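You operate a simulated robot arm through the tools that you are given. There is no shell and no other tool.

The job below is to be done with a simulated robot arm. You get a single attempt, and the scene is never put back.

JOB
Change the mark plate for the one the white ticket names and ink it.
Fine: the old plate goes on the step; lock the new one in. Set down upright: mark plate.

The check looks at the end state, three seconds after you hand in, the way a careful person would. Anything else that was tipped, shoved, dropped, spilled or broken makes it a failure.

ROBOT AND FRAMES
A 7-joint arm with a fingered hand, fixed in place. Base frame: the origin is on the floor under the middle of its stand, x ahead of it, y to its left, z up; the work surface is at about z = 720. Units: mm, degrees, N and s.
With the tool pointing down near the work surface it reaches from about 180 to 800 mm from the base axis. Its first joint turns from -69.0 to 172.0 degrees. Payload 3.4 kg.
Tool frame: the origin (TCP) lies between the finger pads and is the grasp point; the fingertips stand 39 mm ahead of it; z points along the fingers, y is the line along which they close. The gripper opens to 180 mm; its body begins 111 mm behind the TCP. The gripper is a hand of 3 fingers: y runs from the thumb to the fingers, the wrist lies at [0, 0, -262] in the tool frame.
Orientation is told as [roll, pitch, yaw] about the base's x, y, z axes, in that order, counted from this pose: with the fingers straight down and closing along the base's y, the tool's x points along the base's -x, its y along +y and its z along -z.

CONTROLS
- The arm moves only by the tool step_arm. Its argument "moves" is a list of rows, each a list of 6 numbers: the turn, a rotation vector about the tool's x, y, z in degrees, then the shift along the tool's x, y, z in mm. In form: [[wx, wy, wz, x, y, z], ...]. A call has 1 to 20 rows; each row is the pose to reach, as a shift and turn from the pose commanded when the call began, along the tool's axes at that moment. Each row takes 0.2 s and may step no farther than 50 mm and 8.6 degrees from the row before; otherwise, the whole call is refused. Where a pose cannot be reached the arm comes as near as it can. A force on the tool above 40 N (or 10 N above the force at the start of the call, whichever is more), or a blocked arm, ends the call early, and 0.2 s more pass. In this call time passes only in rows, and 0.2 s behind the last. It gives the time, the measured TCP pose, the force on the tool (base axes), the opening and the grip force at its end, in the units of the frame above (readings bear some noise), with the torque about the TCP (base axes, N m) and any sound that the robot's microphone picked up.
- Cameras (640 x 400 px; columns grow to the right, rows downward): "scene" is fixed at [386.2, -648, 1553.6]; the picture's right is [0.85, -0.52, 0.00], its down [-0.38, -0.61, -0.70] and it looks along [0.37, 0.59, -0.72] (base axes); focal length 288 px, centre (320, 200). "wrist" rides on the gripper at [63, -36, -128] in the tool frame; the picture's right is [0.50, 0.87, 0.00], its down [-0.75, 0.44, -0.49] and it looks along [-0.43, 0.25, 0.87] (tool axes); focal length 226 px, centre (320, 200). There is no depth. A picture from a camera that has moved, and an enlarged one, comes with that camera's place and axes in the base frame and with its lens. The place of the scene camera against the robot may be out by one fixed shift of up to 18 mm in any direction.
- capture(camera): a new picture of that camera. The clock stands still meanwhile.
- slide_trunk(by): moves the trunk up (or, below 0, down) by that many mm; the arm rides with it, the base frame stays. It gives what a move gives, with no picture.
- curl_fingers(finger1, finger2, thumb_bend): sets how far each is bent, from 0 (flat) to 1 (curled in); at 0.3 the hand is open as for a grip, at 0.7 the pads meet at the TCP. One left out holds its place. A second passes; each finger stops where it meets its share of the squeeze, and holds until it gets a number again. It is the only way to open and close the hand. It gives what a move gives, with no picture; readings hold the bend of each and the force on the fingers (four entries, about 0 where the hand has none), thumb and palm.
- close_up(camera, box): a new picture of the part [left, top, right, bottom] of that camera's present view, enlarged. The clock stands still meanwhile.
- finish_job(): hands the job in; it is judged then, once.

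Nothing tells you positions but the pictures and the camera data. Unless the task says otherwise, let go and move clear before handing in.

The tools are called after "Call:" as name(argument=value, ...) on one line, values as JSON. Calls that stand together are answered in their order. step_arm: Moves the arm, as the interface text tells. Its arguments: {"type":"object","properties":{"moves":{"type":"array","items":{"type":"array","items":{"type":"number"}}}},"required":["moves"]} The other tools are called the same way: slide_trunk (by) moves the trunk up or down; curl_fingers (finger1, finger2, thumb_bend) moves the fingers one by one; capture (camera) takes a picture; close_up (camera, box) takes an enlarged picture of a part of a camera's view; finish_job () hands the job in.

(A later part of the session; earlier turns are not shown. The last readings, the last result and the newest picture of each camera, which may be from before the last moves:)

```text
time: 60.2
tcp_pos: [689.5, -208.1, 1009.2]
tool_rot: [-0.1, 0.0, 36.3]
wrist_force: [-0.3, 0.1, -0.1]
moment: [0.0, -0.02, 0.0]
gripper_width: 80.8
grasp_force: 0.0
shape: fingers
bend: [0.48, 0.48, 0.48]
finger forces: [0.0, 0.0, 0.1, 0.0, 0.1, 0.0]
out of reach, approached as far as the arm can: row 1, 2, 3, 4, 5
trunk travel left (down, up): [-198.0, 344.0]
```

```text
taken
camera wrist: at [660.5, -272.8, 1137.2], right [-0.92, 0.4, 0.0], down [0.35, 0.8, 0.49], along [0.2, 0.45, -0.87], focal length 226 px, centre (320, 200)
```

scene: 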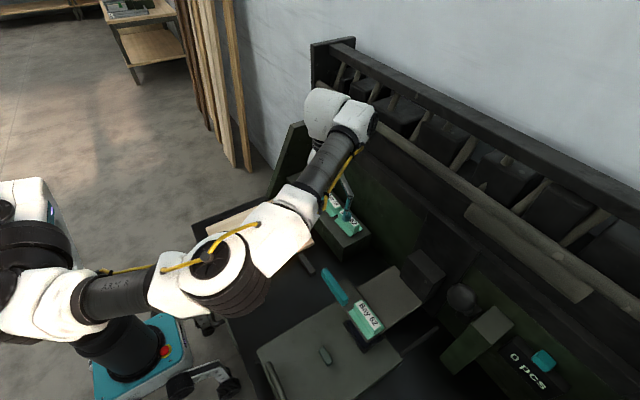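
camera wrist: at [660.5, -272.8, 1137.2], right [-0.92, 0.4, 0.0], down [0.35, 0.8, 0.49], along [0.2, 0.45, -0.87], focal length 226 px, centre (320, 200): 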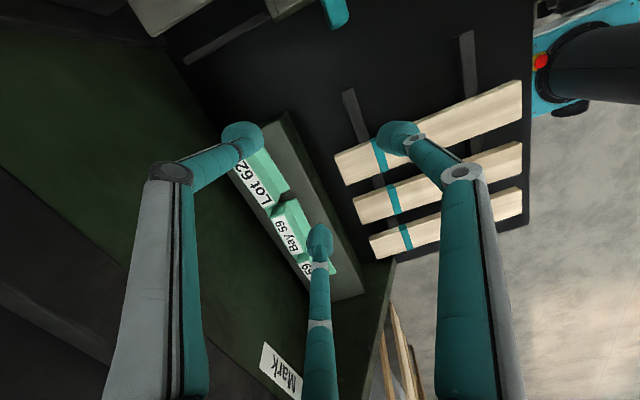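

The pose went out of reach because the wrist sits too high above the shoulder there. I'll go back to the good arm posture, raise the trunk and approach lower.

Call:
step_arm(moves=[[0, 0, 7.3, 32, 0, -4], [0, 0, 14.6, 65, 0, -8], [0, 0, 21.9, 97, 0.5, -12], [0, 0, 29.2, 130, 1, -16], [0, 0, 36.3, 162, 1, -20]])

Call:
capture(camera="scene")

```text
time: 61.5
tcp_pos: [558.9, -303.8, 1027.6]
tool_rot: [-0.1, 0.0, 1.0]
wrist_force: [1.0, 0.2, -0.5]
moment: [-0.02, -0.02, 0.01]
gripper_width: 81.0
grasp_force: 0.2
shape: fingers
bend: [0.48, 0.48, 0.48]
finger forces: [0.1, 0.0, 0.0, 0.1, 0.0, 0.1]
trunk travel left (down, up): [-198.0, 344.0]
```

```text
taken
```

scene: 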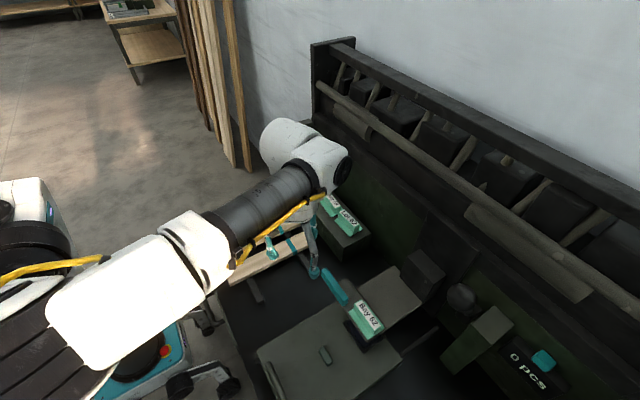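

Call:
slide_trunk(by=150)

Call:
step_arm(moves=[[0, 0, 0, 0, 0, 45], [0, 0, 0, 0, 0, 90], [0, 0, 0, 0, 0, 135], [0, 0, 0, 0, 0, 180], [0, 0, 0, 0, 0, 215]])

Call:
capture(camera="scene")

```text
time: 63.2
tcp_pos: [561.5, -302.5, 1178.4]
tool_rot: [0.0, 0.0, 1.1]
wrist_force: [0.2, 0.2, -1.3]
moment: [-0.03, -0.01, 0.02]
gripper_width: 81.0
grasp_force: 0.1
shape: fingers
bend: [0.48, 0.48, 0.48]
finger forces: [0.0, 0.0, 0.1, 0.1, 0.1, 0.1]
trunk travel left (down, up): [-348.0, 194.0]
```

```text
time: 64.4
tcp_pos: [561.6, -303.7, 963.9]
tool_rot: [-0.1, 0.2, 1.1]
wrist_force: [0.6, -0.1, -1.5]
moment: [0.02, 0.03, -0.03]
gripper_width: 80.7
grasp_force: 0.1
shape: fingers
bend: [0.48, 0.48, 0.48]
finger forces: [0.0, 0.0, 0.0, 0.0, 0.1, 0.1]
trunk travel left (down, up): [-348.0, 194.0]
```

```text
taken
```

scene: 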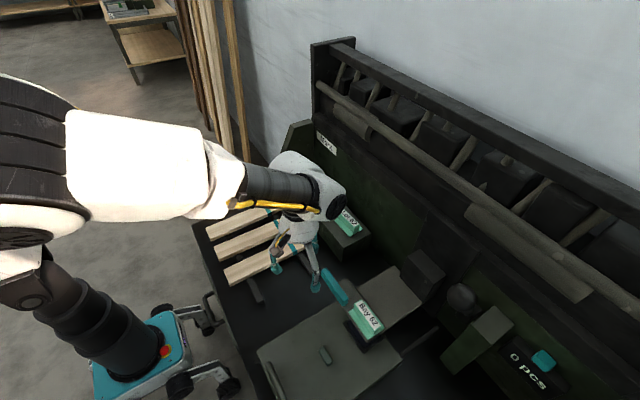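

Call:
step_arm(moves=[[0, 0, -3.7, -30, 27.5, 3], [0, 0, -7.4, -60, 55, 6], [0, 0, -11, -89.4, 82.5, 9]])

Call:
capture(camera="scene")

```text
time: 65.2
tcp_pos: [642.2, -224.4, 955.3]
tool_rot: [-0.1, 0.0, 12.1]
wrist_force: [-0.5, 0.3, 0.7]
moment: [0.03, 0.01, -0.03]
gripper_width: 80.9
grasp_force: 0.1
shape: fingers
bend: [0.48, 0.48, 0.48]
finger forces: [0.0, 0.1, 0.0, 0.0, 0.0, 0.1]
out of reach, approached as far as the arm can: row 3
trunk travel left (down, up): [-348.0, 194.0]
```

```text
taken
```

scene: 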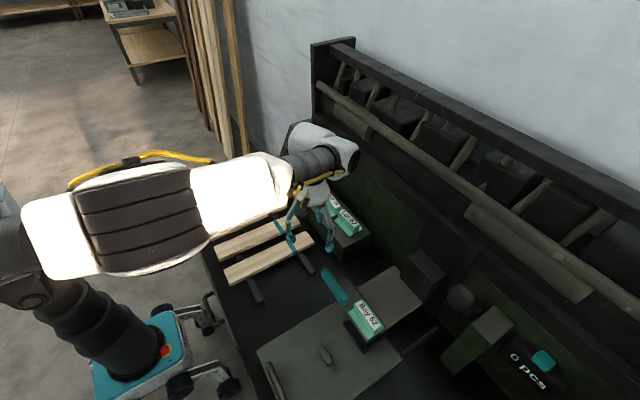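

Call:
step_arm(moves=[[1.3, -6.1, 0, -28, -6, -2], [2.6, -12.2, 0, -56, -12, -7], [3.9, -18.3, 0, -83, -17.5, -14], [5.2, -24.4, 0, -108.3, -23, -24.6]])

Call:
capture(camera="scene")

```text
time: 66.2
tcp_pos: [751.6, -223.8, 981.4]
tool_rot: [-5.7, -24.5, 13.5]
wrist_force: [0.7, 0.3, 0.1]
moment: [-0.03, -0.02, 0.02]
gripper_width: 80.8
grasp_force: 0.0
shape: fingers
bend: [0.48, 0.48, 0.48]
finger forces: [0.0, 0.0, 0.0, 0.1, 0.0, 0.0]
trunk travel left (down, up): [-348.0, 194.0]
```

```text
taken
```

scene: 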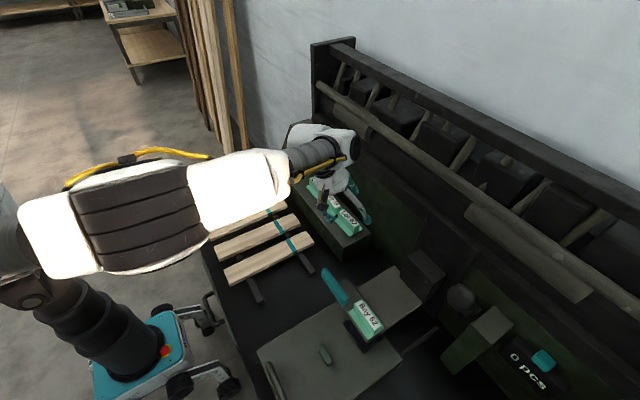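

Call:
step_arm(moves=[[0, 0, 0, -8.85, -1.92, 4.25]])

Call:
step_arm(moves=[[0, 0, 0, -0.5, 9.8, 0], [0, 0, 0, -1, 19.6, 0]])

```text
time: 66.6
tcp_pos: [753.4, -226.4, 984.6]
tool_rot: [-5.8, -24.5, 13.3]
wrist_force: [0.6, 0.0, -0.6]
moment: [-0.02, 0.0, 0.0]
gripper_width: 80.9
grasp_force: 0.1
shape: fingers
bend: [0.48, 0.48, 0.48]
finger forces: [0.0, 0.0, 0.0, 0.1, 0.1, 0.1]
out of reach, approached as far as the arm can: row 1
trunk travel left (down, up): [-348.0, 194.0]
```

```text
time: 67.2
tcp_pos: [744.5, -212.1, 986.9]
tool_rot: [-5.9, -24.3, 13.4]
wrist_force: [0.8, -0.1, -0.1]
moment: [0.01, 0.02, 0.02]
gripper_width: 80.9
grasp_force: 0.0
shape: fingers
bend: [0.48, 0.48, 0.48]
finger forces: [0.0, 0.0, 0.0, 0.0, 0.0, 0.0]
out of reach, approached as far as the arm can: row 1, 2
trunk travel left (down, up): [-348.0, 194.0]
```

Call:
step_arm(moves=[[-0.9, 4.05, 0, 22.6, -10.6, -30], [-1.8, 8.1, 0, 45.2, -21.2, -60], [-2.65, 12.15, 0, 67.8, -31.8, -90], [-3.5, 16.2, 0, 90.4, -42.4, -120], [-4.4, 20.25, 0, 113, -53, -150], [-5.3, 24.3, 0, 135.7, -63.6, -180.6]])

Call:
slide_trunk(by=-150)

Call:
capture(camera="scene")

```text
time: 68.6
tcp_pos: [559.3, -303.7, 1099.7]
tool_rot: [0.0, -0.3, 12.1]
wrist_force: [-0.4, 0.3, 0.5]
moment: [-0.01, -0.05, -0.01]
gripper_width: 81.0
grasp_force: 0.0
shape: fingers
bend: [0.48, 0.48, 0.48]
finger forces: [0.0, 0.0, 0.0, 0.1, 0.0, 0.0]
trunk travel left (down, up): [-348.0, 194.0]
```

```text
time: 70.3
tcp_pos: [559.8, -302.0, 951.1]
tool_rot: [0.0, -0.1, 12.1]
wrist_force: [0.3, 0.5, -0.4]
moment: [0.02, 0.02, 0.0]
gripper_width: 80.9
grasp_force: 0.1
shape: fingers
bend: [0.48, 0.48, 0.48]
finger forces: [0.0, 0.1, 0.0, 0.0, 0.1, 0.0]
trunk travel left (down, up): [-198.0, 344.0]
```

```text
taken
```

scene: 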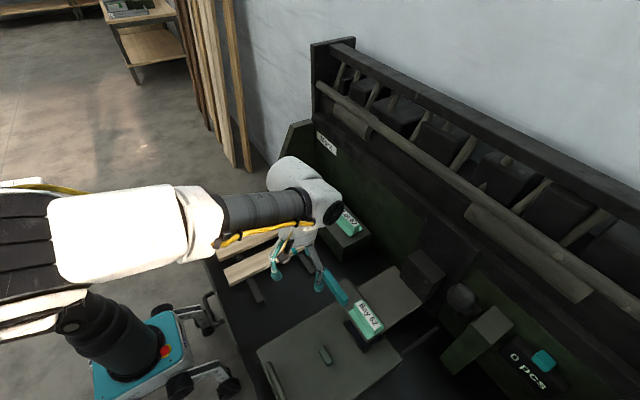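

Call:
step_arm(moves=[[0, 0, -2, -34, -6.8, 0], [0, 0, -4, -68, -13.6, 0], [0, 0, -6, -102, -20.4, 0], [0, 0, -8, -137.3, -27.2, 0]])

Call:
capture(camera="scene")

```text
time: 71.3
tcp_pos: [702.4, -299.6, 947.8]
tool_rot: [0.0, 0.0, 20.1]
wrist_force: [-0.3, 0.2, -0.1]
moment: [-0.01, -0.03, 0.03]
gripper_width: 80.9
grasp_force: 0.0
shape: fingers
bend: [0.48, 0.48, 0.48]
finger forces: [0.0, 0.1, 0.0, 0.1, 0.0, 0.0]
trunk travel left (down, up): [-198.0, 344.0]
```

```text
taken
```

scene: 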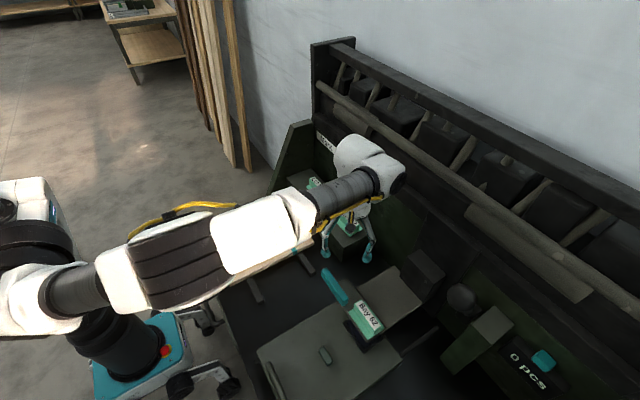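

Call:
step_arm(moves=[[0, 0, -2, -24, 17.8, 1]])

Call:
step_arm(moves=[[0, 0, -2, -24, 17.8, 2]])

```text
time: 71.8
tcp_pos: [720.3, -274.8, 946.1]
tool_rot: [0.0, 0.3, 22.1]
wrist_force: [0.2, 0.8, -1.0]
moment: [-0.02, -0.01, -0.01]
gripper_width: 80.7
grasp_force: 0.1
shape: fingers
bend: [0.48, 0.48, 0.48]
finger forces: [0.0, 0.1, 0.0, 0.1, 0.0, 0.0]
trunk travel left (down, up): [-198.0, 344.0]
```

```text
time: 72.2
tcp_pos: [736.4, -251.1, 941.6]
tool_rot: [0.0, 0.4, 24.0]
wrist_force: [0.2, 0.2, -1.1]
moment: [0.02, 0.05, 0.01]
gripper_width: 81.0
grasp_force: 0.0
shape: fingers
bend: [0.48, 0.48, 0.48]
finger forces: [0.1, 0.1, 0.0, 0.0, 0.1, 0.0]
trunk travel left (down, up): [-198.0, 344.0]
```

Call:
step_arm(moves=[[0, 0, -1.5, -27.4, 27.2, -3]])

Call:
step_arm(moves=[[0, 0, -1.5, -26, 27, 0]])

Call:
capture(camera="scene")

```text
time: 72.5
tcp_pos: [725.1, -225.1, 945.1]
tool_rot: [-0.1, 0.0, 25.6]
wrist_force: [0.1, 0.0, -0.4]
moment: [-0.02, -0.03, -0.01]
gripper_width: 80.8
grasp_force: 0.1
shape: fingers
bend: [0.48, 0.48, 0.48]
finger forces: [0.0, 0.0, 0.1, 0.1, 0.0, 0.0]
out of reach, approached as far as the arm can: row 1
trunk travel left (down, up): [-198.0, 344.0]
```

```text
time: 73.0
tcp_pos: [722.4, -218.2, 944.9]
tool_rot: [0.0, -0.1, 26.1]
wrist_force: [0.4, 0.1, -0.8]
moment: [-0.01, 0.0, 0.03]
gripper_width: 80.9
grasp_force: 0.1
shape: fingers
bend: [0.48, 0.48, 0.48]
finger forces: [0.0, 0.1, 0.0, 0.1, 0.1, 0.0]
out of reach, approached as far as the arm can: row 1
trunk travel left (down, up): [-198.0, 344.0]
```

```text
taken
```

scene: 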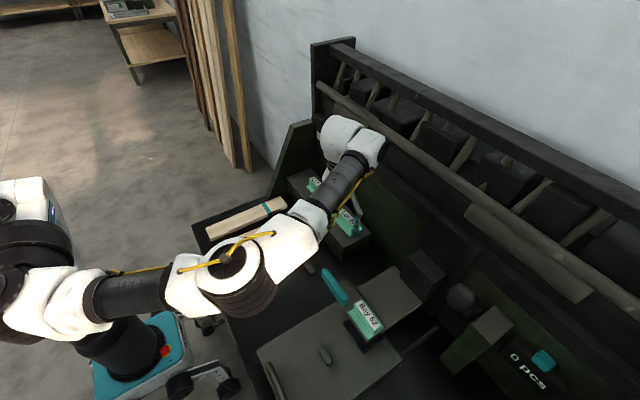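

Call:
step_arm(moves=[[0, 0, 5.2, 30, -10, -20], [0, 0, 10.4, 60, -20, -40], [0, 0, 15.6, 95, -30, -60], [0, 0, 20.8, 130, -35, -80], [0, 0, 26, 165, -40, -100], [0, 0, 26, 200, -30, -105]])

Call:
capture(camera="scene")

```text
time: 74.3
tcp_pos: [555.2, -334.9, 1051.1]
tool_rot: [0.1, -0.2, 1.1]
wrist_force: [-0.3, 0.4, -0.1]
moment: [-0.03, 0.0, 0.02]
gripper_width: 80.8
grasp_force: 0.0
shape: fingers
bend: [0.48, 0.48, 0.48]
finger forces: [0.1, 0.1, 0.0, 0.1, 0.0, 0.0]
trunk travel left (down, up): [-198.0, 344.0]
```

```text
taken
```

scene: 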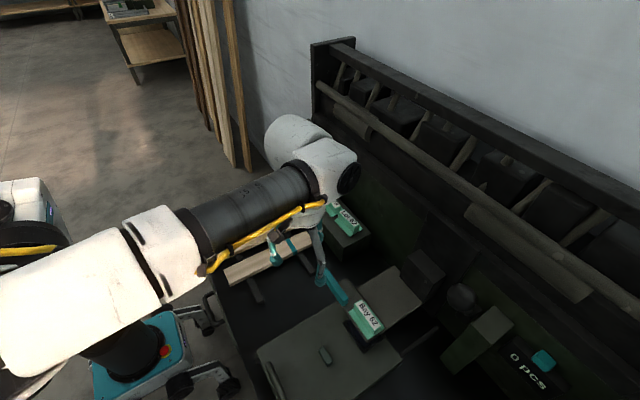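

Call:
step_arm(moves=[[0, 0, 0, 17.5, 39, -5], [0, 0, 0, 35, 78, -10], [0, 0, 0, 52.5, 117, -15], [0, 0, 0, 70, 157, -20], [0, 0, 0, 87.5, 196, -25], [0, 0, 0, 105, 235, -29]])

Call:
step_arm(moves=[[0, 0, 0, 0, 40, 0], [0, 0, 0, 0, 80, 0], [0, 0, 0, 0, 120, 0], [0, 0, 0, 0, 160, 0], [0, 0, 0, 0, 200, 0]])

Call:
capture(camera="scene")

```text
time: 75.8
tcp_pos: [448.0, -97.8, 1079.2]
tool_rot: [-0.1, 0.0, 1.1]
wrist_force: [-0.1, -0.1, 0.2]
moment: [-0.01, 0.02, -0.01]
gripper_width: 80.9
grasp_force: 0.0
shape: fingers
bend: [0.48, 0.48, 0.48]
finger forces: [0.0, 0.0, 0.0, 0.0, 0.0, 0.1]
trunk travel left (down, up): [-198.0, 344.0]
```

```text
time: 77.0
tcp_pos: [450.4, -47.4, 1078.1]
tool_rot: [0.0, 0.0, 1.1]
wrist_force: [-0.2, -0.5, 0.5]
moment: [0.03, 0.01, -0.02]
gripper_width: 80.8
grasp_force: 0.1
shape: fingers
bend: [0.48, 0.48, 0.48]
finger forces: [0.0, 0.1, 0.1, 0.0, 0.0, 0.0]
out of reach, approached as far as the arm can: row 2, 3, 4, 5
trunk travel left (down, up): [-198.0, 344.0]
```

```text
taken
```

scene: 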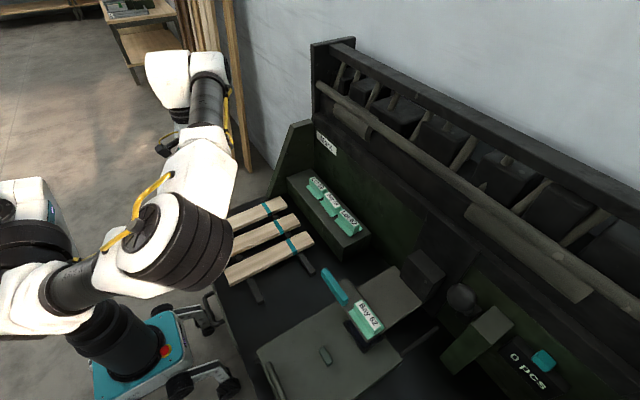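

The arm can't get further left in this posture, so I need to understand it better. I'll look closely at the shoulder and elbow.

Call:
close_up(camera="scene", box=[0, 160, 260, 400])

Call:
close_up(camera="scene", box=[80, 20, 280, 180])

Call:
capture(camera="wrist")

```text
1.67 times, centred on (130, 280) of scene
camera zoom: at [386.2, -648.0, 1553.6], right [0.85, -0.52, 0.0], down [-0.38, -0.61, -0.7], along [0.37, 0.59, -0.72], focal length 480 px, centre (637, 67)
```

zoom: 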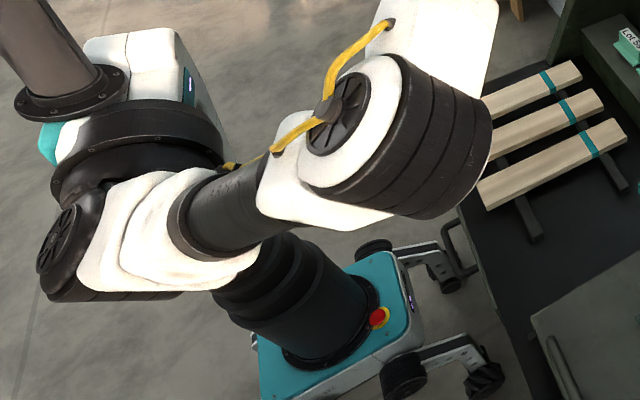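

```text
2.50 times, centred on (180, 100) of scene
camera zoom: at [386.2, -648.0, 1553.6], right [0.85, -0.52, 0.0], down [-0.38, -0.61, -0.7], along [0.37, 0.59, -0.72], focal length 720 px, centre (670, 450)
```

zoom: 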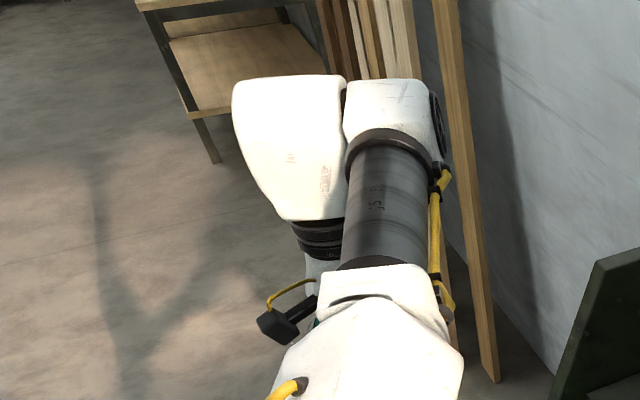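

```text
taken
camera wrist: at [389.2, -83.5, 1205.2], right [-0.52, 0.86, 0.0], down [0.75, 0.45, 0.49], along [0.42, 0.25, -0.87], focal length 226 px, centre (320, 200)
```

wrist: 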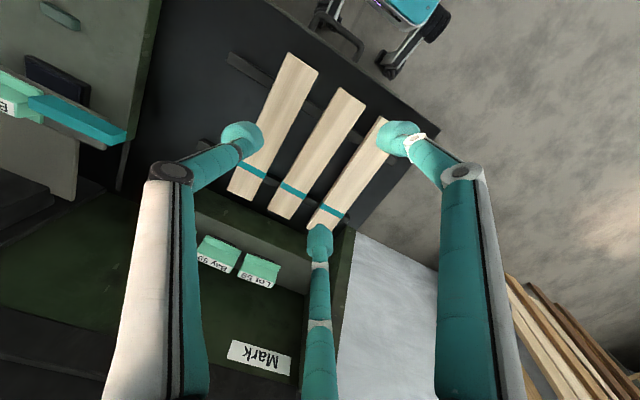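

I think the limit is the last wrist joint: its range favours larger yaw. The three fingers are symmetric at 120°, so yaw +90° is equivalent to -30°. I'll test that.

Call:
step_arm(moves=[[0, 0, 0, -10, -30, 4], [0, 0, -4, -20, -60, 8], [0, 0, -12, -30, -90, 12], [0, 0, -20, -40, -120, 16], [0, 0, -28, -50, -153, 18], [0, 0, -36, -50, -153, 18], [0, 0, -44, -50, -153, 18], [0, 0, -52, -50, -153, 18], [0, 0, -60, -50, -153, 18], [0, 0, -68, -50, -153, 18], [0, 0, -76, -50, -153, 18], [0, 0, -84, -50, -153, 18], [0, 0, -89, -50, -153, 18]])

Call:
capture(camera="scene")

```text
time: 79.8
tcp_pos: [503.8, -198.4, 1060.9]
tool_rot: [0.0, 0.1, 90.3]
wrist_force: [0.8, -0.2, 0.0]
moment: [0.0, 0.01, 0.0]
gripper_width: 81.0
grasp_force: 0.0
shape: fingers
bend: [0.48, 0.48, 0.48]
finger forces: [0.0, 0.0, 0.1, 0.0, 0.0, 0.0]
trunk travel left (down, up): [-198.0, 344.0]
```

```text
taken
```

scene: 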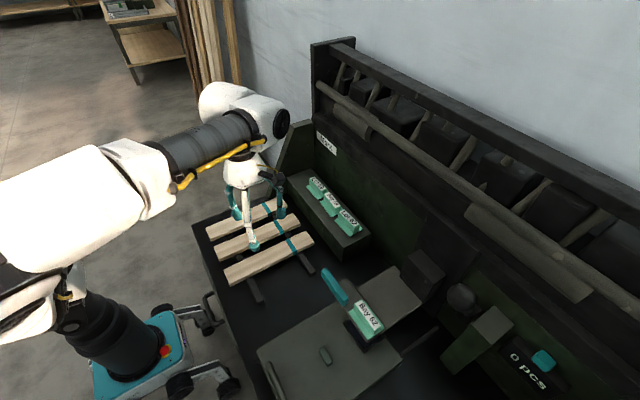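

Call:
step_arm(moves=[[0, 0, 0, -19.5, -36.5, 15], [0, 0, 0, -39, -73, 30], [0, 0, 0, -58.5, -109.5, 45], [0, 0, 0, -78, -146, 61]])

Call:
capture(camera="scene")

```text
time: 80.8
tcp_pos: [631.4, -132.2, 1009.6]
tool_rot: [-0.1, 0.0, 89.9]
wrist_force: [-0.2, -0.6, -0.1]
moment: [0.01, -0.02, -0.02]
gripper_width: 80.7
grasp_force: 0.0
shape: fingers
bend: [0.48, 0.48, 0.48]
finger forces: [0.1, 0.0, 0.1, 0.0, 0.0, 0.0]
out of reach, approached as far as the arm can: row 4
trunk travel left (down, up): [-198.0, 344.0]
```

```text
taken
```

scene: 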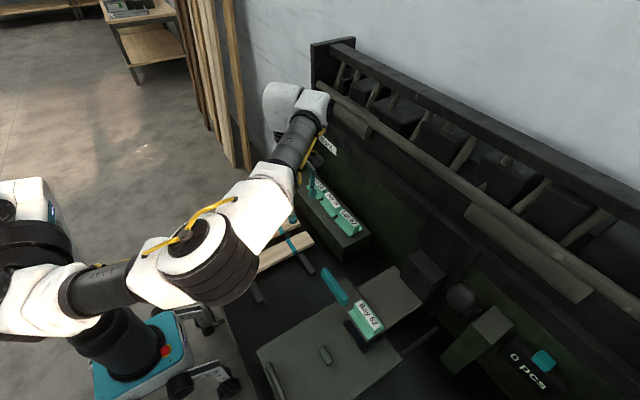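

Call:
step_arm(moves=[[0, 0, 0, 25, 20, -10], [0, 0, 7, 50, 35, -20], [0, 0, 15, 80, 50, -30], [0, 0, 23, 110, 65, -41], [0, 0, 31, 140, 76, -41], [0, 0, 39, 170, 76, -41], [0, 0, 47, 203, 76, -41], [0, 0, 55, 203, 76, -41], [0, 0, 63, 203, 76, -41], [0, 0, 71, 203, 76, -41], [0, 0, 78, 203, 76, -41]])

Call:
capture(camera="scene")

```text
time: 83.2
tcp_pos: [556.4, -334.4, 1048.5]
tool_rot: [-0.1, -0.1, 12.1]
wrist_force: [-0.7, 0.1, 0.5]
moment: [0.01, -0.04, 0.02]
gripper_width: 80.8
grasp_force: 0.0
shape: fingers
bend: [0.48, 0.48, 0.48]
finger forces: [0.0, 0.0, 0.0, 0.1, 0.0, 0.0]
trunk travel left (down, up): [-198.0, 344.0]
```

```text
taken
```

scene: 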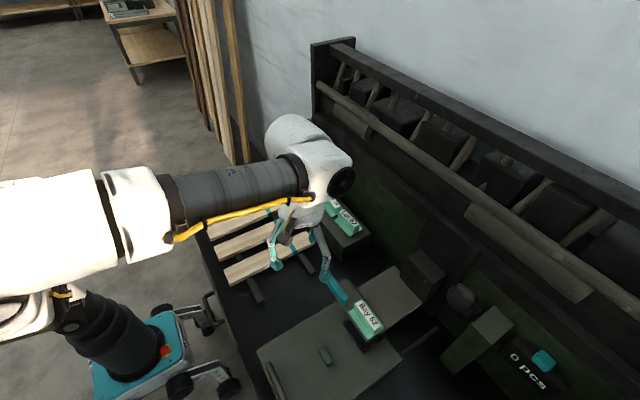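

Call:
step_arm(moves=[[0, 0, -1.6, -20, 0.5, 30], [0, 0, -3.2, -50, 1, 55], [0, 0, -4.8, -83, 1.5, 75], [0, 0, -6.4, -116, 2.2, 90], [0, 0, -8, -149.9, 2.9, 98]])

Call:
step_arm(moves=[[0, 0, -2, -24, 17.8, 1]])

Call:
capture(camera="scene")

```text
time: 84.3
tcp_pos: [704.1, -300.9, 948.2]
tool_rot: [0.0, 0.1, 20.0]
wrist_force: [0.2, -0.9, -0.6]
moment: [0.06, 0.03, -0.01]
gripper_width: 80.4
grasp_force: 0.1
shape: fingers
bend: [0.48, 0.48, 0.48]
finger forces: [0.1, 0.1, 0.0, 0.0, 0.0, 0.0]
trunk travel left (down, up): [-198.0, 344.0]
```

```text
time: 84.8
tcp_pos: [721.5, -273.7, 946.2]
tool_rot: [0.0, 0.2, 22.1]
wrist_force: [0.9, 0.4, -0.7]
moment: [0.0, 0.02, 0.02]
gripper_width: 80.7
grasp_force: 0.0
shape: fingers
bend: [0.48, 0.48, 0.48]
finger forces: [0.0, 0.0, 0.1, 0.1, 0.0, 0.0]
trunk travel left (down, up): [-198.0, 344.0]
```

```text
taken
```

scene: 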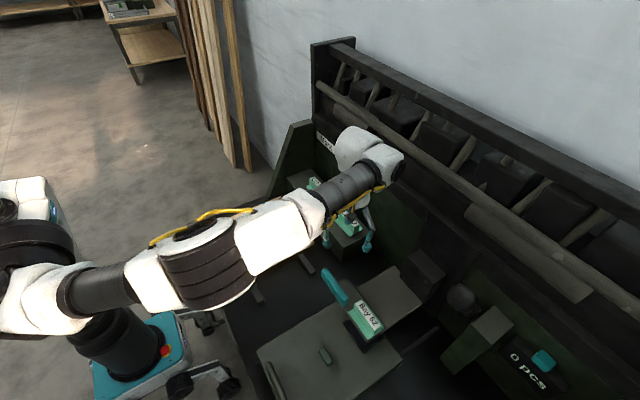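

Call:
step_arm(moves=[[0, 0, -1, -9.4, 27.2, 0]])

Call:
step_arm(moves=[[0, 0, -1, -8, 24, 0]])

```text
time: 85.2
tcp_pos: [718.7, -247.3, 946.7]
tool_rot: [0.0, 0.2, 23.1]
wrist_force: [0.7, -0.6, -0.6]
moment: [0.01, 0.0, -0.01]
gripper_width: 80.7
grasp_force: 0.1
shape: fingers
bend: [0.48, 0.48, 0.48]
finger forces: [0.0, 0.0, 0.0, 0.0, 0.0, 0.1]
trunk travel left (down, up): [-198.0, 344.0]
```

```text
time: 85.5
tcp_pos: [715.8, -220.3, 947.3]
tool_rot: [0.0, 0.1, 24.0]
wrist_force: [-0.8, 0.4, -0.1]
moment: [-0.01, 0.03, 0.04]
gripper_width: 81.0
grasp_force: 0.0
shape: fingers
bend: [0.48, 0.48, 0.48]
finger forces: [0.0, 0.1, 0.0, 0.1, 0.0, 0.1]
trunk travel left (down, up): [-198.0, 344.0]
```

Call:
step_arm(moves=[[0, 0, -1, -5, 24, 0]])

Call:
step_arm(moves=[[0, 0, -1, -3, 20, 0]])

Call:
capture(camera="scene")

```text
time: 86.0
tcp_pos: [711.2, -200.7, 948.1]
tool_rot: [0.0, 0.2, 25.2]
wrist_force: [-0.1, -0.2, 1.0]
moment: [-0.04, 0.02, -0.01]
gripper_width: 80.8
grasp_force: 0.1
shape: fingers
bend: [0.48, 0.48, 0.48]
finger forces: [0.0, 0.0, 0.0, 0.0, 0.0, 0.0]
trunk travel left (down, up): [-198.0, 344.0]
```

```text
time: 86.3
tcp_pos: [704.1, -189.9, 948.6]
tool_rot: [0.0, -0.1, 25.5]
wrist_force: [-0.2, -0.4, 0.2]
moment: [-0.01, 0.02, -0.02]
gripper_width: 80.7
grasp_force: 0.1
shape: fingers
bend: [0.48, 0.48, 0.48]
finger forces: [0.0, 0.0, 0.0, 0.0, 0.0, 0.0]
out of reach, approached as far as the arm can: row 1
trunk travel left (down, up): [-198.0, 344.0]
```

```text
taken
```

scene: 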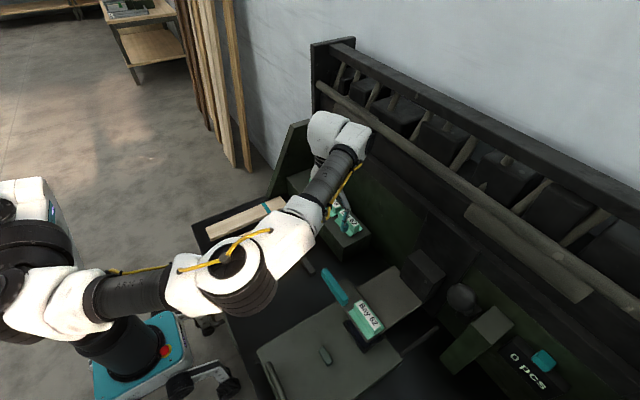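

This limit comes from the first joint: the shoulder is folded on one side and stops there. I'll try to carry the elbow over the top to the other side, working high above everything.

Call:
step_arm(moves=[[0, 0, 4, 25, -5, -25], [0, 0, 8, 50, -10, -50], [0, 0, 12, 80, -15, -80], [0, 0, 16, 110, -20, -110], [0, 0, 20, 145, -20, -140], [0, 0, 25, 180, -20, -170], [0, 0, 25, 215, -10, -205], [0, 0, 25, 245, 0, -240], [0, 0, 25, 270, 10, -280], [0, 0, 25, 285, 20, -320]])

Call:
capture(camera="scene")

```text
refused: row 7 steps farther than a row can; nothing moved
```

```text
taken
```

scene: 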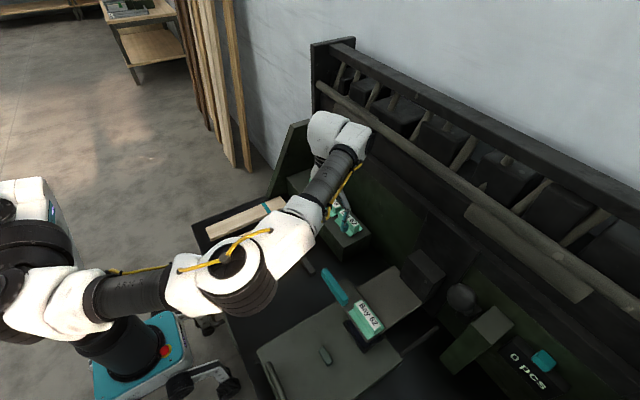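

Call:
step_arm(moves=[[0, 0, 2.8, 23, 9.7, -33], [0, 0, 5.6, 46, 19.4, -67], [0, 0, 8.5, 69, 29.1, -100], [0, 0, 11.3, 92, 38.8, -134], [0, 0, 14.2, 115, 48.5, -167], [0, 0, 17, 138, 58.3, -200], [0, 0, 19.8, 161, 68, -234], [0, 0, 22.6, 184, 77.7, -267], [0, 0, 25.5, 206.5, 87.4, -301]])

Call:
capture(camera="scene")

```text
time: 88.3
tcp_pos: [477.8, -199.7, 1251.2]
tool_rot: [-0.1, 0.0, 0.6]
wrist_force: [0.0, 0.8, 0.1]
moment: [-0.01, 0.0, 0.05]
gripper_width: 81.1
grasp_force: 0.1
shape: fingers
bend: [0.48, 0.48, 0.48]
finger forces: [0.0, 0.1, 0.0, 0.1, 0.0, 0.1]
trunk travel left (down, up): [-198.0, 344.0]
```

```text
taken
```

scene: 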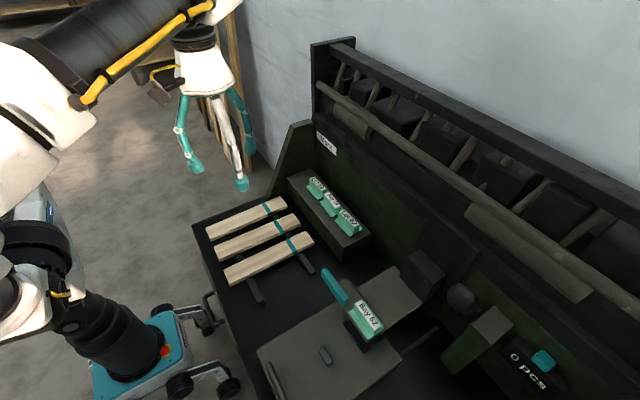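

Call:
step_arm(moves=[[0, 0, 0, 26, 33, -16], [0, 0, 0, 52, 67, -33], [0, 0, 0, 78, 100, -49], [0, 0, 0, 101, 133, -59], [0, 0, 0, 125, 167, -69], [0, 0, 0, 148, 200, -79]])

Call:
capture(camera="scene")

```text
time: 89.8
tcp_pos: [312.3, -80.8, 1302.3]
tool_rot: [0.1, -0.1, 0.6]
wrist_force: [-0.2, -0.1, 0.8]
moment: [0.0, -0.02, 0.03]
gripper_width: 80.5
grasp_force: 0.1
shape: fingers
bend: [0.48, 0.48, 0.48]
finger forces: [0.1, 0.0, 0.0, 0.0, 0.0, 0.0]
out of reach, approached as far as the arm can: row 3, 4, 5, 6
trunk travel left (down, up): [-198.0, 344.0]
```

```text
taken
```

scene: 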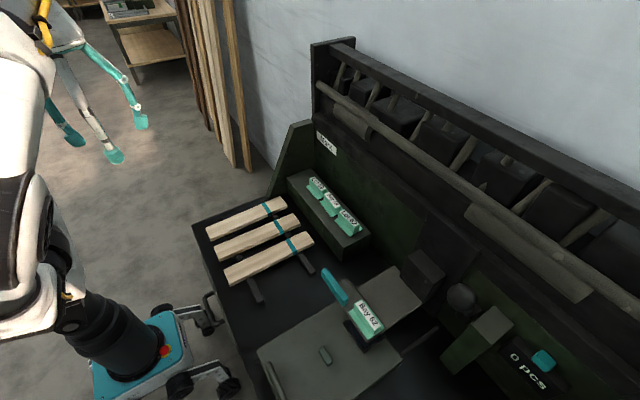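

Call:
step_arm(moves=[[0, 0, 0, 10, 30, 20], [0, 0, 0, 20, 60, 40], [0, 0, 0, 30, 100, 60]])

Call:
capture(camera="scene")

```text
time: 90.5
tcp_pos: [276.2, -43.6, 1233.2]
tool_rot: [0.1, -0.3, 0.6]
wrist_force: [-0.5, 1.0, -0.3]
moment: [-0.03, -0.06, -0.03]
gripper_width: 80.9
grasp_force: 0.0
shape: fingers
bend: [0.48, 0.48, 0.48]
finger forces: [0.0, 0.1, 0.0, 0.1, 0.0, 0.1]
out of reach, approached as far as the arm can: row 1, 2, 3
trunk travel left (down, up): [-198.0, 344.0]
```

```text
taken
```

scene: 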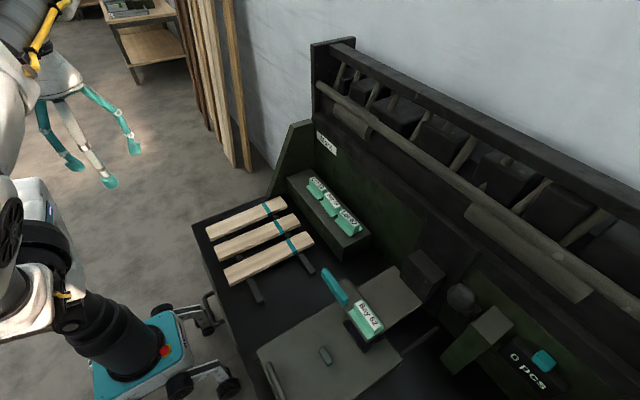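

Call:
close_up(camera="scene", box=[0, 0, 200, 360])

Call:
capture(camera="wrist")

```text
1.11 times, centred on (100, 180) of scene
camera zoom: at [386.2, -648.0, 1553.6], right [0.85, -0.52, 0.0], down [-0.38, -0.61, -0.7], along [0.37, 0.59, -0.72], focal length 320 px, centre (564, 222)
```

zoom: 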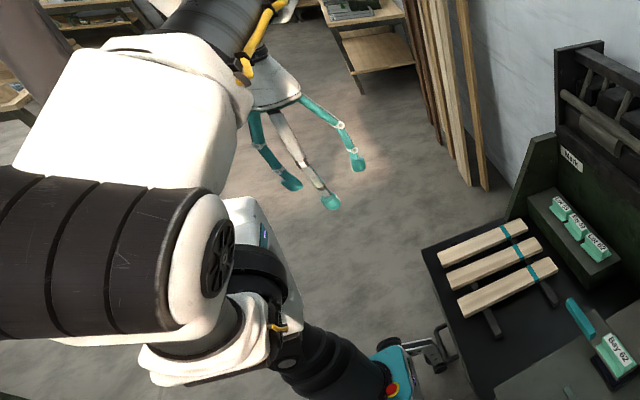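

```text
taken
camera wrist: at [214.7, -80.9, 1360.1], right [-0.51, 0.86, 0.0], down [0.75, 0.44, 0.5], along [0.43, 0.25, -0.87], focal length 226 px, centre (320, 200)
```

wrist: 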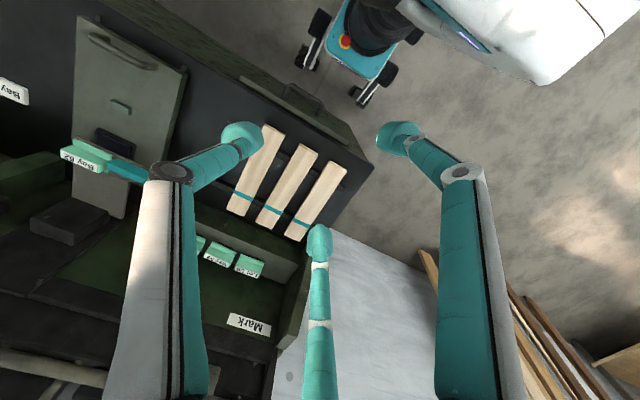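

Call:
step_arm(moves=[[0, 0, 0, -12, -45, 8], [0, 0, 0, -24, -90, 16], [0, 0, 0, -36, -135, 24], [0, 0, 0, -48, -180, 32], [0, 0, 0, -60, -225, 45], [0, 0, 0, -72, -270, 60], [0, 0, 0, -74, -306, 80]])

Call:
step_arm(moves=[[0, 0, 0, 38, -30, 0], [0, 0, 0, 76, -60, 0], [0, 0, 0, 114, -90, 0], [0, 0, 0, 150, -120, 0], [0, 0, 0, 190, -145, 0], [0, 0, 0, 235, -160, 0], [0, 0, 0, 280, -170, 0]])

Call:
close_up(camera="scene", box=[0, 0, 200, 400])

```text
time: 92.2
tcp_pos: [357.2, -351.4, 1152.1]
tool_rot: [0.0, 0.0, 0.8]
wrist_force: [-0.7, 0.1, -0.3]
moment: [0.03, -0.03, 0.02]
gripper_width: 80.6
grasp_force: 0.1
shape: fingers
bend: [0.48, 0.48, 0.48]
finger forces: [0.0, 0.0, 0.1, 0.1, 0.0, 0.1]
trunk travel left (down, up): [-198.0, 344.0]
```

```text
time: 93.8
tcp_pos: [105.1, -531.4, 1138.9]
tool_rot: [0.1, 0.1, 0.7]
wrist_force: [0.3, -0.3, -0.6]
moment: [-0.02, 0.01, -0.01]
gripper_width: 81.2
grasp_force: 0.1
shape: fingers
bend: [0.48, 0.48, 0.48]
finger forces: [0.0, 0.1, 0.0, 0.1, 0.0, 0.0]
out of reach, approached as far as the arm can: row 7
trunk travel left (down, up): [-198.0, 344.0]
```

```text
1.00 times, centred on (100, 200) of scene (not enlarged: the box is as wide or as high as the picture)
camera zoom: at [386.2, -648.0, 1553.6], right [0.85, -0.52, 0.0], down [-0.38, -0.61, -0.7], along [0.37, 0.59, -0.72], focal length 288 px, centre (540, 200)
```

zoom: 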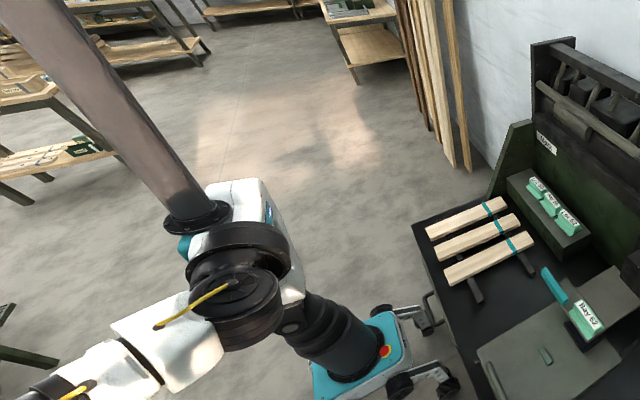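

The arm is side-mounted like a right shoulder, and its elbow tends to fall out to the right. Turning the hand far negative in yaw should pull the elbow back in, so I'll go to a comfortable spot and try that.

Call:
step_arm(moves=[[0, 0, 0, -45, 10, 0], [0, 0, 0, -90, 25, 0], [0, 0, 0, -135, 45, 0], [0, 0, 0, -180, 65, 0], [0, 0, 0, -225, 85, 0], [0, 0, 0, -265, 110, 0], [0, 0, 0, -300, 140, 5], [0, 0, 0, -335, 170, 15], [0, 0, 0, -360, 200, 30], [0, 0, 0, -375, 230, 50]])

Call:
step_arm(moves=[[0, 0, 8, 0, 0, 0], [0, 0, 16, 0, 0, 0], [0, 0, 24, 0, 0, 0], [0, 0, 32, 0, 0, 0], [0, 0, 40, 0, 0, 0], [0, 0, 48, 0, 0, 0]])

Call:
close_up(camera="scene", box=[0, 0, 200, 400])

```text
time: 96.0
tcp_pos: [480.3, -296.9, 1088.6]
tool_rot: [0.0, 0.0, 0.6]
wrist_force: [-0.5, 0.4, 0.3]
moment: [0.01, 0.03, 0.01]
gripper_width: 80.9
grasp_force: 0.1
shape: fingers
bend: [0.48, 0.48, 0.48]
finger forces: [0.0, 0.0, 0.0, 0.1, 0.1, 0.1]
trunk travel left (down, up): [-198.0, 344.0]
```

```text
time: 97.3
tcp_pos: [479.6, -296.1, 1090.7]
tool_rot: [0.0, -0.1, -47.5]
wrist_force: [-0.7, -0.3, -0.1]
moment: [0.0, 0.0, 0.01]
gripper_width: 80.9
grasp_force: 0.1
shape: fingers
bend: [0.48, 0.48, 0.48]
finger forces: [0.1, 0.0, 0.1, 0.1, 0.0, 0.0]
trunk travel left (down, up): [-198.0, 344.0]
```

```text
1.00 times, centred on (100, 200) of scene (not enlarged: the box is as wide or as high as the picture)
camera zoom: at [386.2, -648.0, 1553.6], right [0.85, -0.52, 0.0], down [-0.38, -0.61, -0.7], along [0.37, 0.59, -0.72], focal length 288 px, centre (540, 200)
```

zoom: 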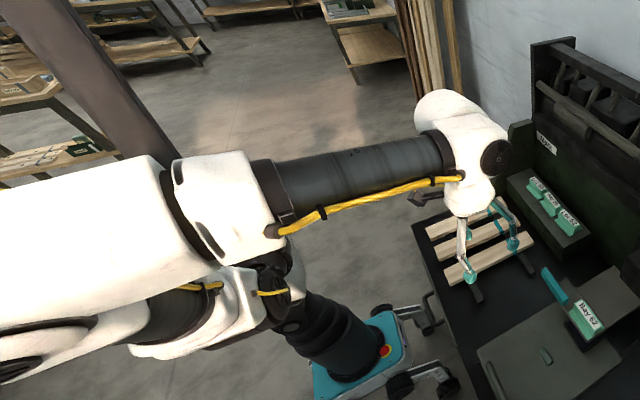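

Call:
step_arm(moves=[[0, 0, 8, 0, 0, 0], [0, 0, 16, 0, 0, 0]])

Call:
step_arm(moves=[[0, 0, 8, 0, 0, 0], [0, 0, 16, 0, 0, 0]])

Call:
close_up(camera="scene", box=[0, 0, 200, 400])

```text
time: 98.0
tcp_pos: [480.2, -296.5, 1090.4]
tool_rot: [0.0, -0.1, -63.5]
wrist_force: [0.4, 0.9, 1.2]
moment: [-0.01, 0.03, 0.0]
gripper_width: 80.7
grasp_force: 0.1
shape: fingers
bend: [0.48, 0.48, 0.48]
finger forces: [0.0, 0.0, 0.0, 0.1, 0.1, 0.1]
trunk travel left (down, up): [-198.0, 344.0]
```

```text
time: 98.5
tcp_pos: [481.4, -338.8, 1090.5]
tool_rot: [0.2, 0.8, -78.5]
wrist_force: [0.2, 0.0, 0.0]
moment: [0.01, -0.01, 0.01]
gripper_width: 80.9
grasp_force: 0.1
shape: fingers
bend: [0.48, 0.48, 0.48]
finger forces: [0.1, 0.0, 0.0, 0.1, 0.0, 0.1]
out of reach, approached as far as the arm can: row 2
trunk travel left (down, up): [-198.0, 344.0]
```

```text
1.00 times, centred on (100, 200) of scene (not enlarged: the box is as wide or as high as the picture)
camera zoom: at [386.2, -648.0, 1553.6], right [0.85, -0.52, 0.0], down [-0.38, -0.61, -0.7], along [0.37, 0.59, -0.72], focal length 288 px, centre (540, 200)
```

zoom: 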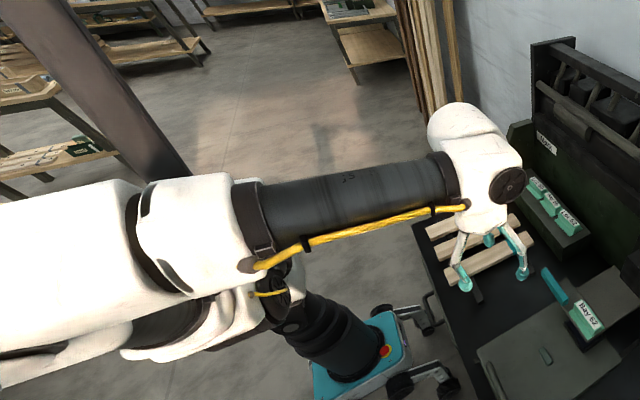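

The stuck posture was elbow-down with the wrist bend at its limit. Raising the trunk while in that elbow-down posture should free it. I'll go back to the place I reached before and raise the trunk there.

Call:
step_arm(moves=[[0, 0, -8, 0, 7, 4], [0, 0, -16, 0, 14, 8], [0, 0, -24, -1, 21, 12], [0, 0, -32, -2, 28, 16], [0, 0, -40, -3, 35, 20], [0, 0, -48, -4, 42, 24], [0, 0, -56, -5, 49, 28], [0, 0, -64, -6, 56, 32], [0, 0, -72, -7, 63, 36], [0, 0, -80, -8, 70, 40], [0, 0, -88, -9, 74, 42], [0, 0, -90.5, -10, 74.5, 42]])

Call:
step_arm(moves=[[0, 0, -1.6, -20, 0.5, 30], [0, 0, -3.2, -50, 1, 55], [0, 0, -4.8, -83, 1.5, 75], [0, 0, -6.4, -116, 2.2, 90], [0, 0, -8, -149.9, 2.9, 98]])

Call:
step_arm(moves=[[0, 0, 0, -9, 25, 0], [0, 0, 0, -16, 50, 0], [0, 0, 0, -20, 75, 0]])

Call:
close_up(camera="scene", box=[0, 0, 200, 400])

```text
time: 101.2
tcp_pos: [556.3, -332.6, 1048.2]
tool_rot: [-0.1, 0.0, 11.3]
wrist_force: [0.6, 0.3, -0.5]
moment: [-0.03, 0.0, 0.04]
gripper_width: 81.1
grasp_force: 0.2
shape: fingers
bend: [0.48, 0.48, 0.48]
finger forces: [0.0, 0.0, 0.0, 0.0, 0.0, 0.0]
trunk travel left (down, up): [-198.0, 344.0]
```

```text
time: 102.3
tcp_pos: [705.3, -301.7, 950.0]
tool_rot: [0.0, 0.0, 19.2]
wrist_force: [-0.8, 0.5, 0.1]
moment: [0.0, 0.02, -0.02]
gripper_width: 81.0
grasp_force: 0.0
shape: fingers
bend: [0.48, 0.48, 0.48]
finger forces: [0.1, 0.0, 0.1, 0.0, 0.0, 0.0]
trunk travel left (down, up): [-198.0, 344.0]
```

```text
time: 103.2
tcp_pos: [696.7, -222.4, 950.1]
tool_rot: [-0.2, 0.0, 19.1]
wrist_force: [-0.1, 0.0, 0.5]
moment: [0.01, 0.01, 0.01]
gripper_width: 80.8
grasp_force: 0.1
shape: fingers
bend: [0.48, 0.48, 0.48]
finger forces: [0.1, 0.0, 0.1, 0.0, 0.0, 0.0]
trunk travel left (down, up): [-198.0, 344.0]
```

```text
1.00 times, centred on (100, 200) of scene (not enlarged: the box is as wide or as high as the picture)
camera zoom: at [386.2, -648.0, 1553.6], right [0.85, -0.52, 0.0], down [-0.38, -0.61, -0.7], along [0.37, 0.59, -0.72], focal length 288 px, centre (540, 200)
```

zoom: 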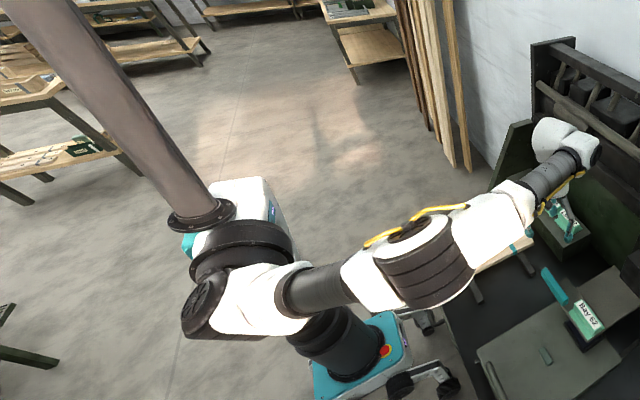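

Call:
slide_trunk(by=100)

Call:
step_arm(moves=[[0, 0, 0, 0, 0, 35], [0, 0, 0, 0, 0, 70], [0, 0, 0, 0, 0, 100]])

Call:
close_up(camera="scene", box=[0, 0, 200, 400])

```text
time: 104.5
tcp_pos: [691.2, -223.2, 1078.1]
tool_rot: [-0.8, -2.2, 19.2]
wrist_force: [-0.1, -0.2, 0.4]
moment: [0.01, -0.01, 0.03]
gripper_width: 81.1
grasp_force: 0.0
shape: fingers
bend: [0.48, 0.48, 0.48]
finger forces: [0.1, 0.0, 0.0, 0.0, 0.0, 0.0]
trunk travel left (down, up): [-298.0, 244.0]
```

```text
time: 105.3
tcp_pos: [691.0, -224.4, 979.9]
tool_rot: [-0.8, -2.5, 19.1]
wrist_force: [0.0, -0.4, 0.4]
moment: [0.0, 0.0, -0.01]
gripper_width: 81.1
grasp_force: 0.1
shape: fingers
bend: [0.48, 0.48, 0.48]
finger forces: [0.0, 0.0, 0.0, 0.1, 0.0, 0.0]
out of reach, approached as far as the arm can: row 3
trunk travel left (down, up): [-298.0, 244.0]
```

```text
1.00 times, centred on (100, 200) of scene (not enlarged: the box is as wide or as high as the picture)
camera zoom: at [386.2, -648.0, 1553.6], right [0.85, -0.52, 0.0], down [-0.38, -0.61, -0.7], along [0.37, 0.59, -0.72], focal length 288 px, centre (540, 200)
```

zoom: 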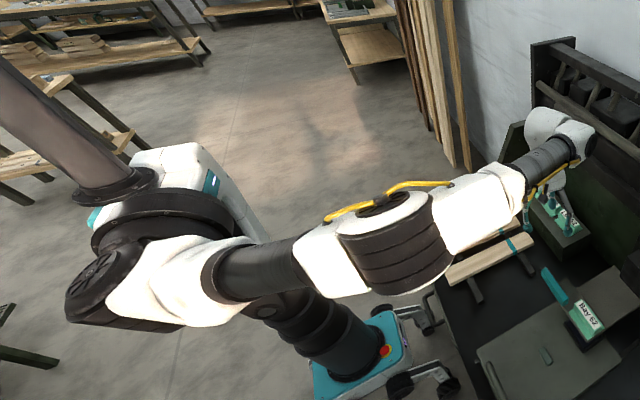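

The reachable region turns out to be fixed, so over the step the hand has to lean. Leaning toward +y keeps the pinch level across the plate, which is good. I'll back off, lower the trunk a bit, and try that lean.

Call:
step_arm(moves=[[0.2, 0.5, 0, 32, 2, -25], [0.4, 1, 0, 64, 4, -50], [0.6, 1.5, 0, 96, 6, -80], [0.8, 2, 0, 125, -5, -115], [0.8, 2.4, 0, 150, -20, -150], [0.8, 2.4, 0, 165, -30, -190]])

Call:
slide_trunk(by=-200)

Call:
close_up(camera="scene", box=[0, 0, 200, 400])

```text
time: 106.7
tcp_pos: [536.9, -306.6, 1166.1]
tool_rot: [-1.7, 0.1, 19.1]
wrist_force: [-0.9, 0.5, -0.2]
moment: [-0.01, -0.03, 0.01]
gripper_width: 81.2
grasp_force: 0.0
shape: fingers
bend: [0.48, 0.48, 0.48]
finger forces: [0.0, 0.0, 0.1, 0.0, 0.0, 0.0]
trunk travel left (down, up): [-298.0, 244.0]
```

```text
time: 108.8
tcp_pos: [537.4, -306.8, 964.1]
tool_rot: [-1.7, 0.1, 19.1]
wrist_force: [-0.2, 0.4, 0.2]
moment: [0.02, -0.02, -0.01]
gripper_width: 80.8
grasp_force: 0.1
shape: fingers
bend: [0.48, 0.48, 0.48]
finger forces: [0.1, 0.0, 0.0, 0.1, 0.0, 0.0]
trunk travel left (down, up): [-98.0, 444.0]
```

```text
1.00 times, centred on (100, 200) of scene (not enlarged: the box is as wide or as high as the picture)
camera zoom: at [386.2, -648.0, 1553.6], right [0.85, -0.52, 0.0], down [-0.38, -0.61, -0.7], along [0.37, 0.59, -0.72], focal length 288 px, centre (540, 200)
```

zoom: 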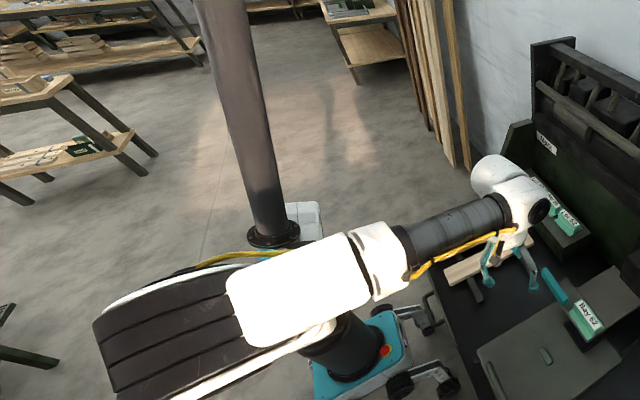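

Call:
step_arm(moves=[[-0.8, 0, 0, -38, 9.6, 7], [-1.6, 0, 0, -76, 19.2, 14], [-1.6, 0, 0, -113, 28.8, 20], [-1.6, 0, 0, -151, 38.4, 27]])

Call:
step_arm(moves=[[0, 0, 0, -20, 15, 3], [0, 0, 0, -35, 35, 5]])

Call:
close_up(camera="scene", box=[0, 0, 200, 400])

```text
time: 109.8
tcp_pos: [669.2, -221.7, 933.3]
tool_rot: [0.0, 0.2, 19.1]
wrist_force: [0.6, -0.1, 0.3]
moment: [0.04, 0.02, 0.0]
gripper_width: 80.8
grasp_force: 0.0
shape: fingers
bend: [0.48, 0.48, 0.48]
finger forces: [0.0, 0.0, 0.0, 0.0, 0.0, 0.0]
trunk travel left (down, up): [-98.0, 444.0]
```

```text
time: 110.5
tcp_pos: [690.2, -176.9, 929.8]
tool_rot: [-0.1, 0.1, 19.2]
wrist_force: [-0.4, 0.6, 0.3]
moment: [0.03, 0.02, 0.02]
gripper_width: 81.0
grasp_force: 0.1
shape: fingers
bend: [0.48, 0.48, 0.48]
finger forces: [0.0, 0.0, 0.1, 0.0, 0.1, 0.0]
trunk travel left (down, up): [-98.0, 444.0]
```

```text
1.00 times, centred on (100, 200) of scene (not enlarged: the box is as wide or as high as the picture)
camera zoom: at [386.2, -648.0, 1553.6], right [0.85, -0.52, 0.0], down [-0.38, -0.61, -0.7], along [0.37, 0.59, -0.72], focal length 288 px, centre (540, 200)
```

zoom: 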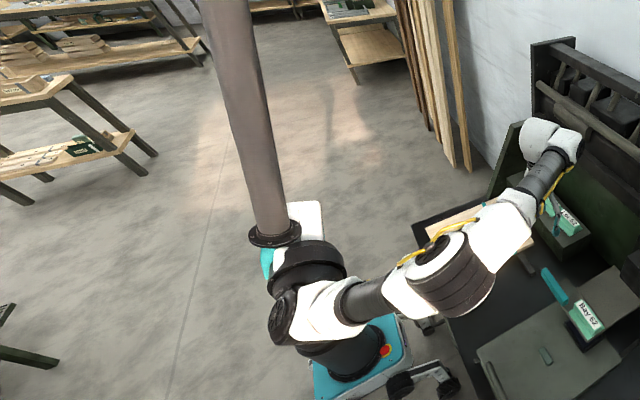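

Call:
step_arm(moves=[[0, 0, 0, -15, 22, 0]])

Call:
step_arm(moves=[[0, 0, 0, -10, 22, 0]])

Call:
step_arm(moves=[[0, 0, 0, -10, 22, 0]])

```text
time: 110.8
tcp_pos: [699.4, -152.5, 925.3]
tool_rot: [0.0, 0.4, 19.0]
wrist_force: [0.2, -0.1, -0.2]
moment: [0.0, 0.04, 0.01]
gripper_width: 81.0
grasp_force: 0.0
shape: fingers
bend: [0.48, 0.48, 0.48]
finger forces: [0.0, 0.0, 0.1, 0.0, 0.1, 0.0]
trunk travel left (down, up): [-98.0, 444.0]
```

```text
time: 111.2
tcp_pos: [683.4, -145.5, 926.4]
tool_rot: [-0.1, 0.1, 19.0]
wrist_force: [-0.7, -0.2, 0.1]
moment: [-0.01, -0.01, 0.0]
gripper_width: 81.0
grasp_force: 0.1
shape: fingers
bend: [0.48, 0.48, 0.48]
finger forces: [0.0, 0.0, 0.0, 0.0, 0.0, 0.1]
out of reach, approached as far as the arm can: row 1
trunk travel left (down, up): [-98.0, 444.0]
```

```text
time: 111.7
tcp_pos: [685.3, -135.0, 926.9]
tool_rot: [0.1, 0.0, 18.8]
wrist_force: [0.6, -0.4, 1.3]
moment: [0.03, -0.02, 0.02]
gripper_width: 81.0
grasp_force: 0.1
shape: fingers
bend: [0.48, 0.48, 0.48]
finger forces: [0.0, 0.1, 0.1, 0.0, 0.0, 0.0]
out of reach, approached as far as the arm can: row 1
trunk travel left (down, up): [-98.0, 444.0]
```

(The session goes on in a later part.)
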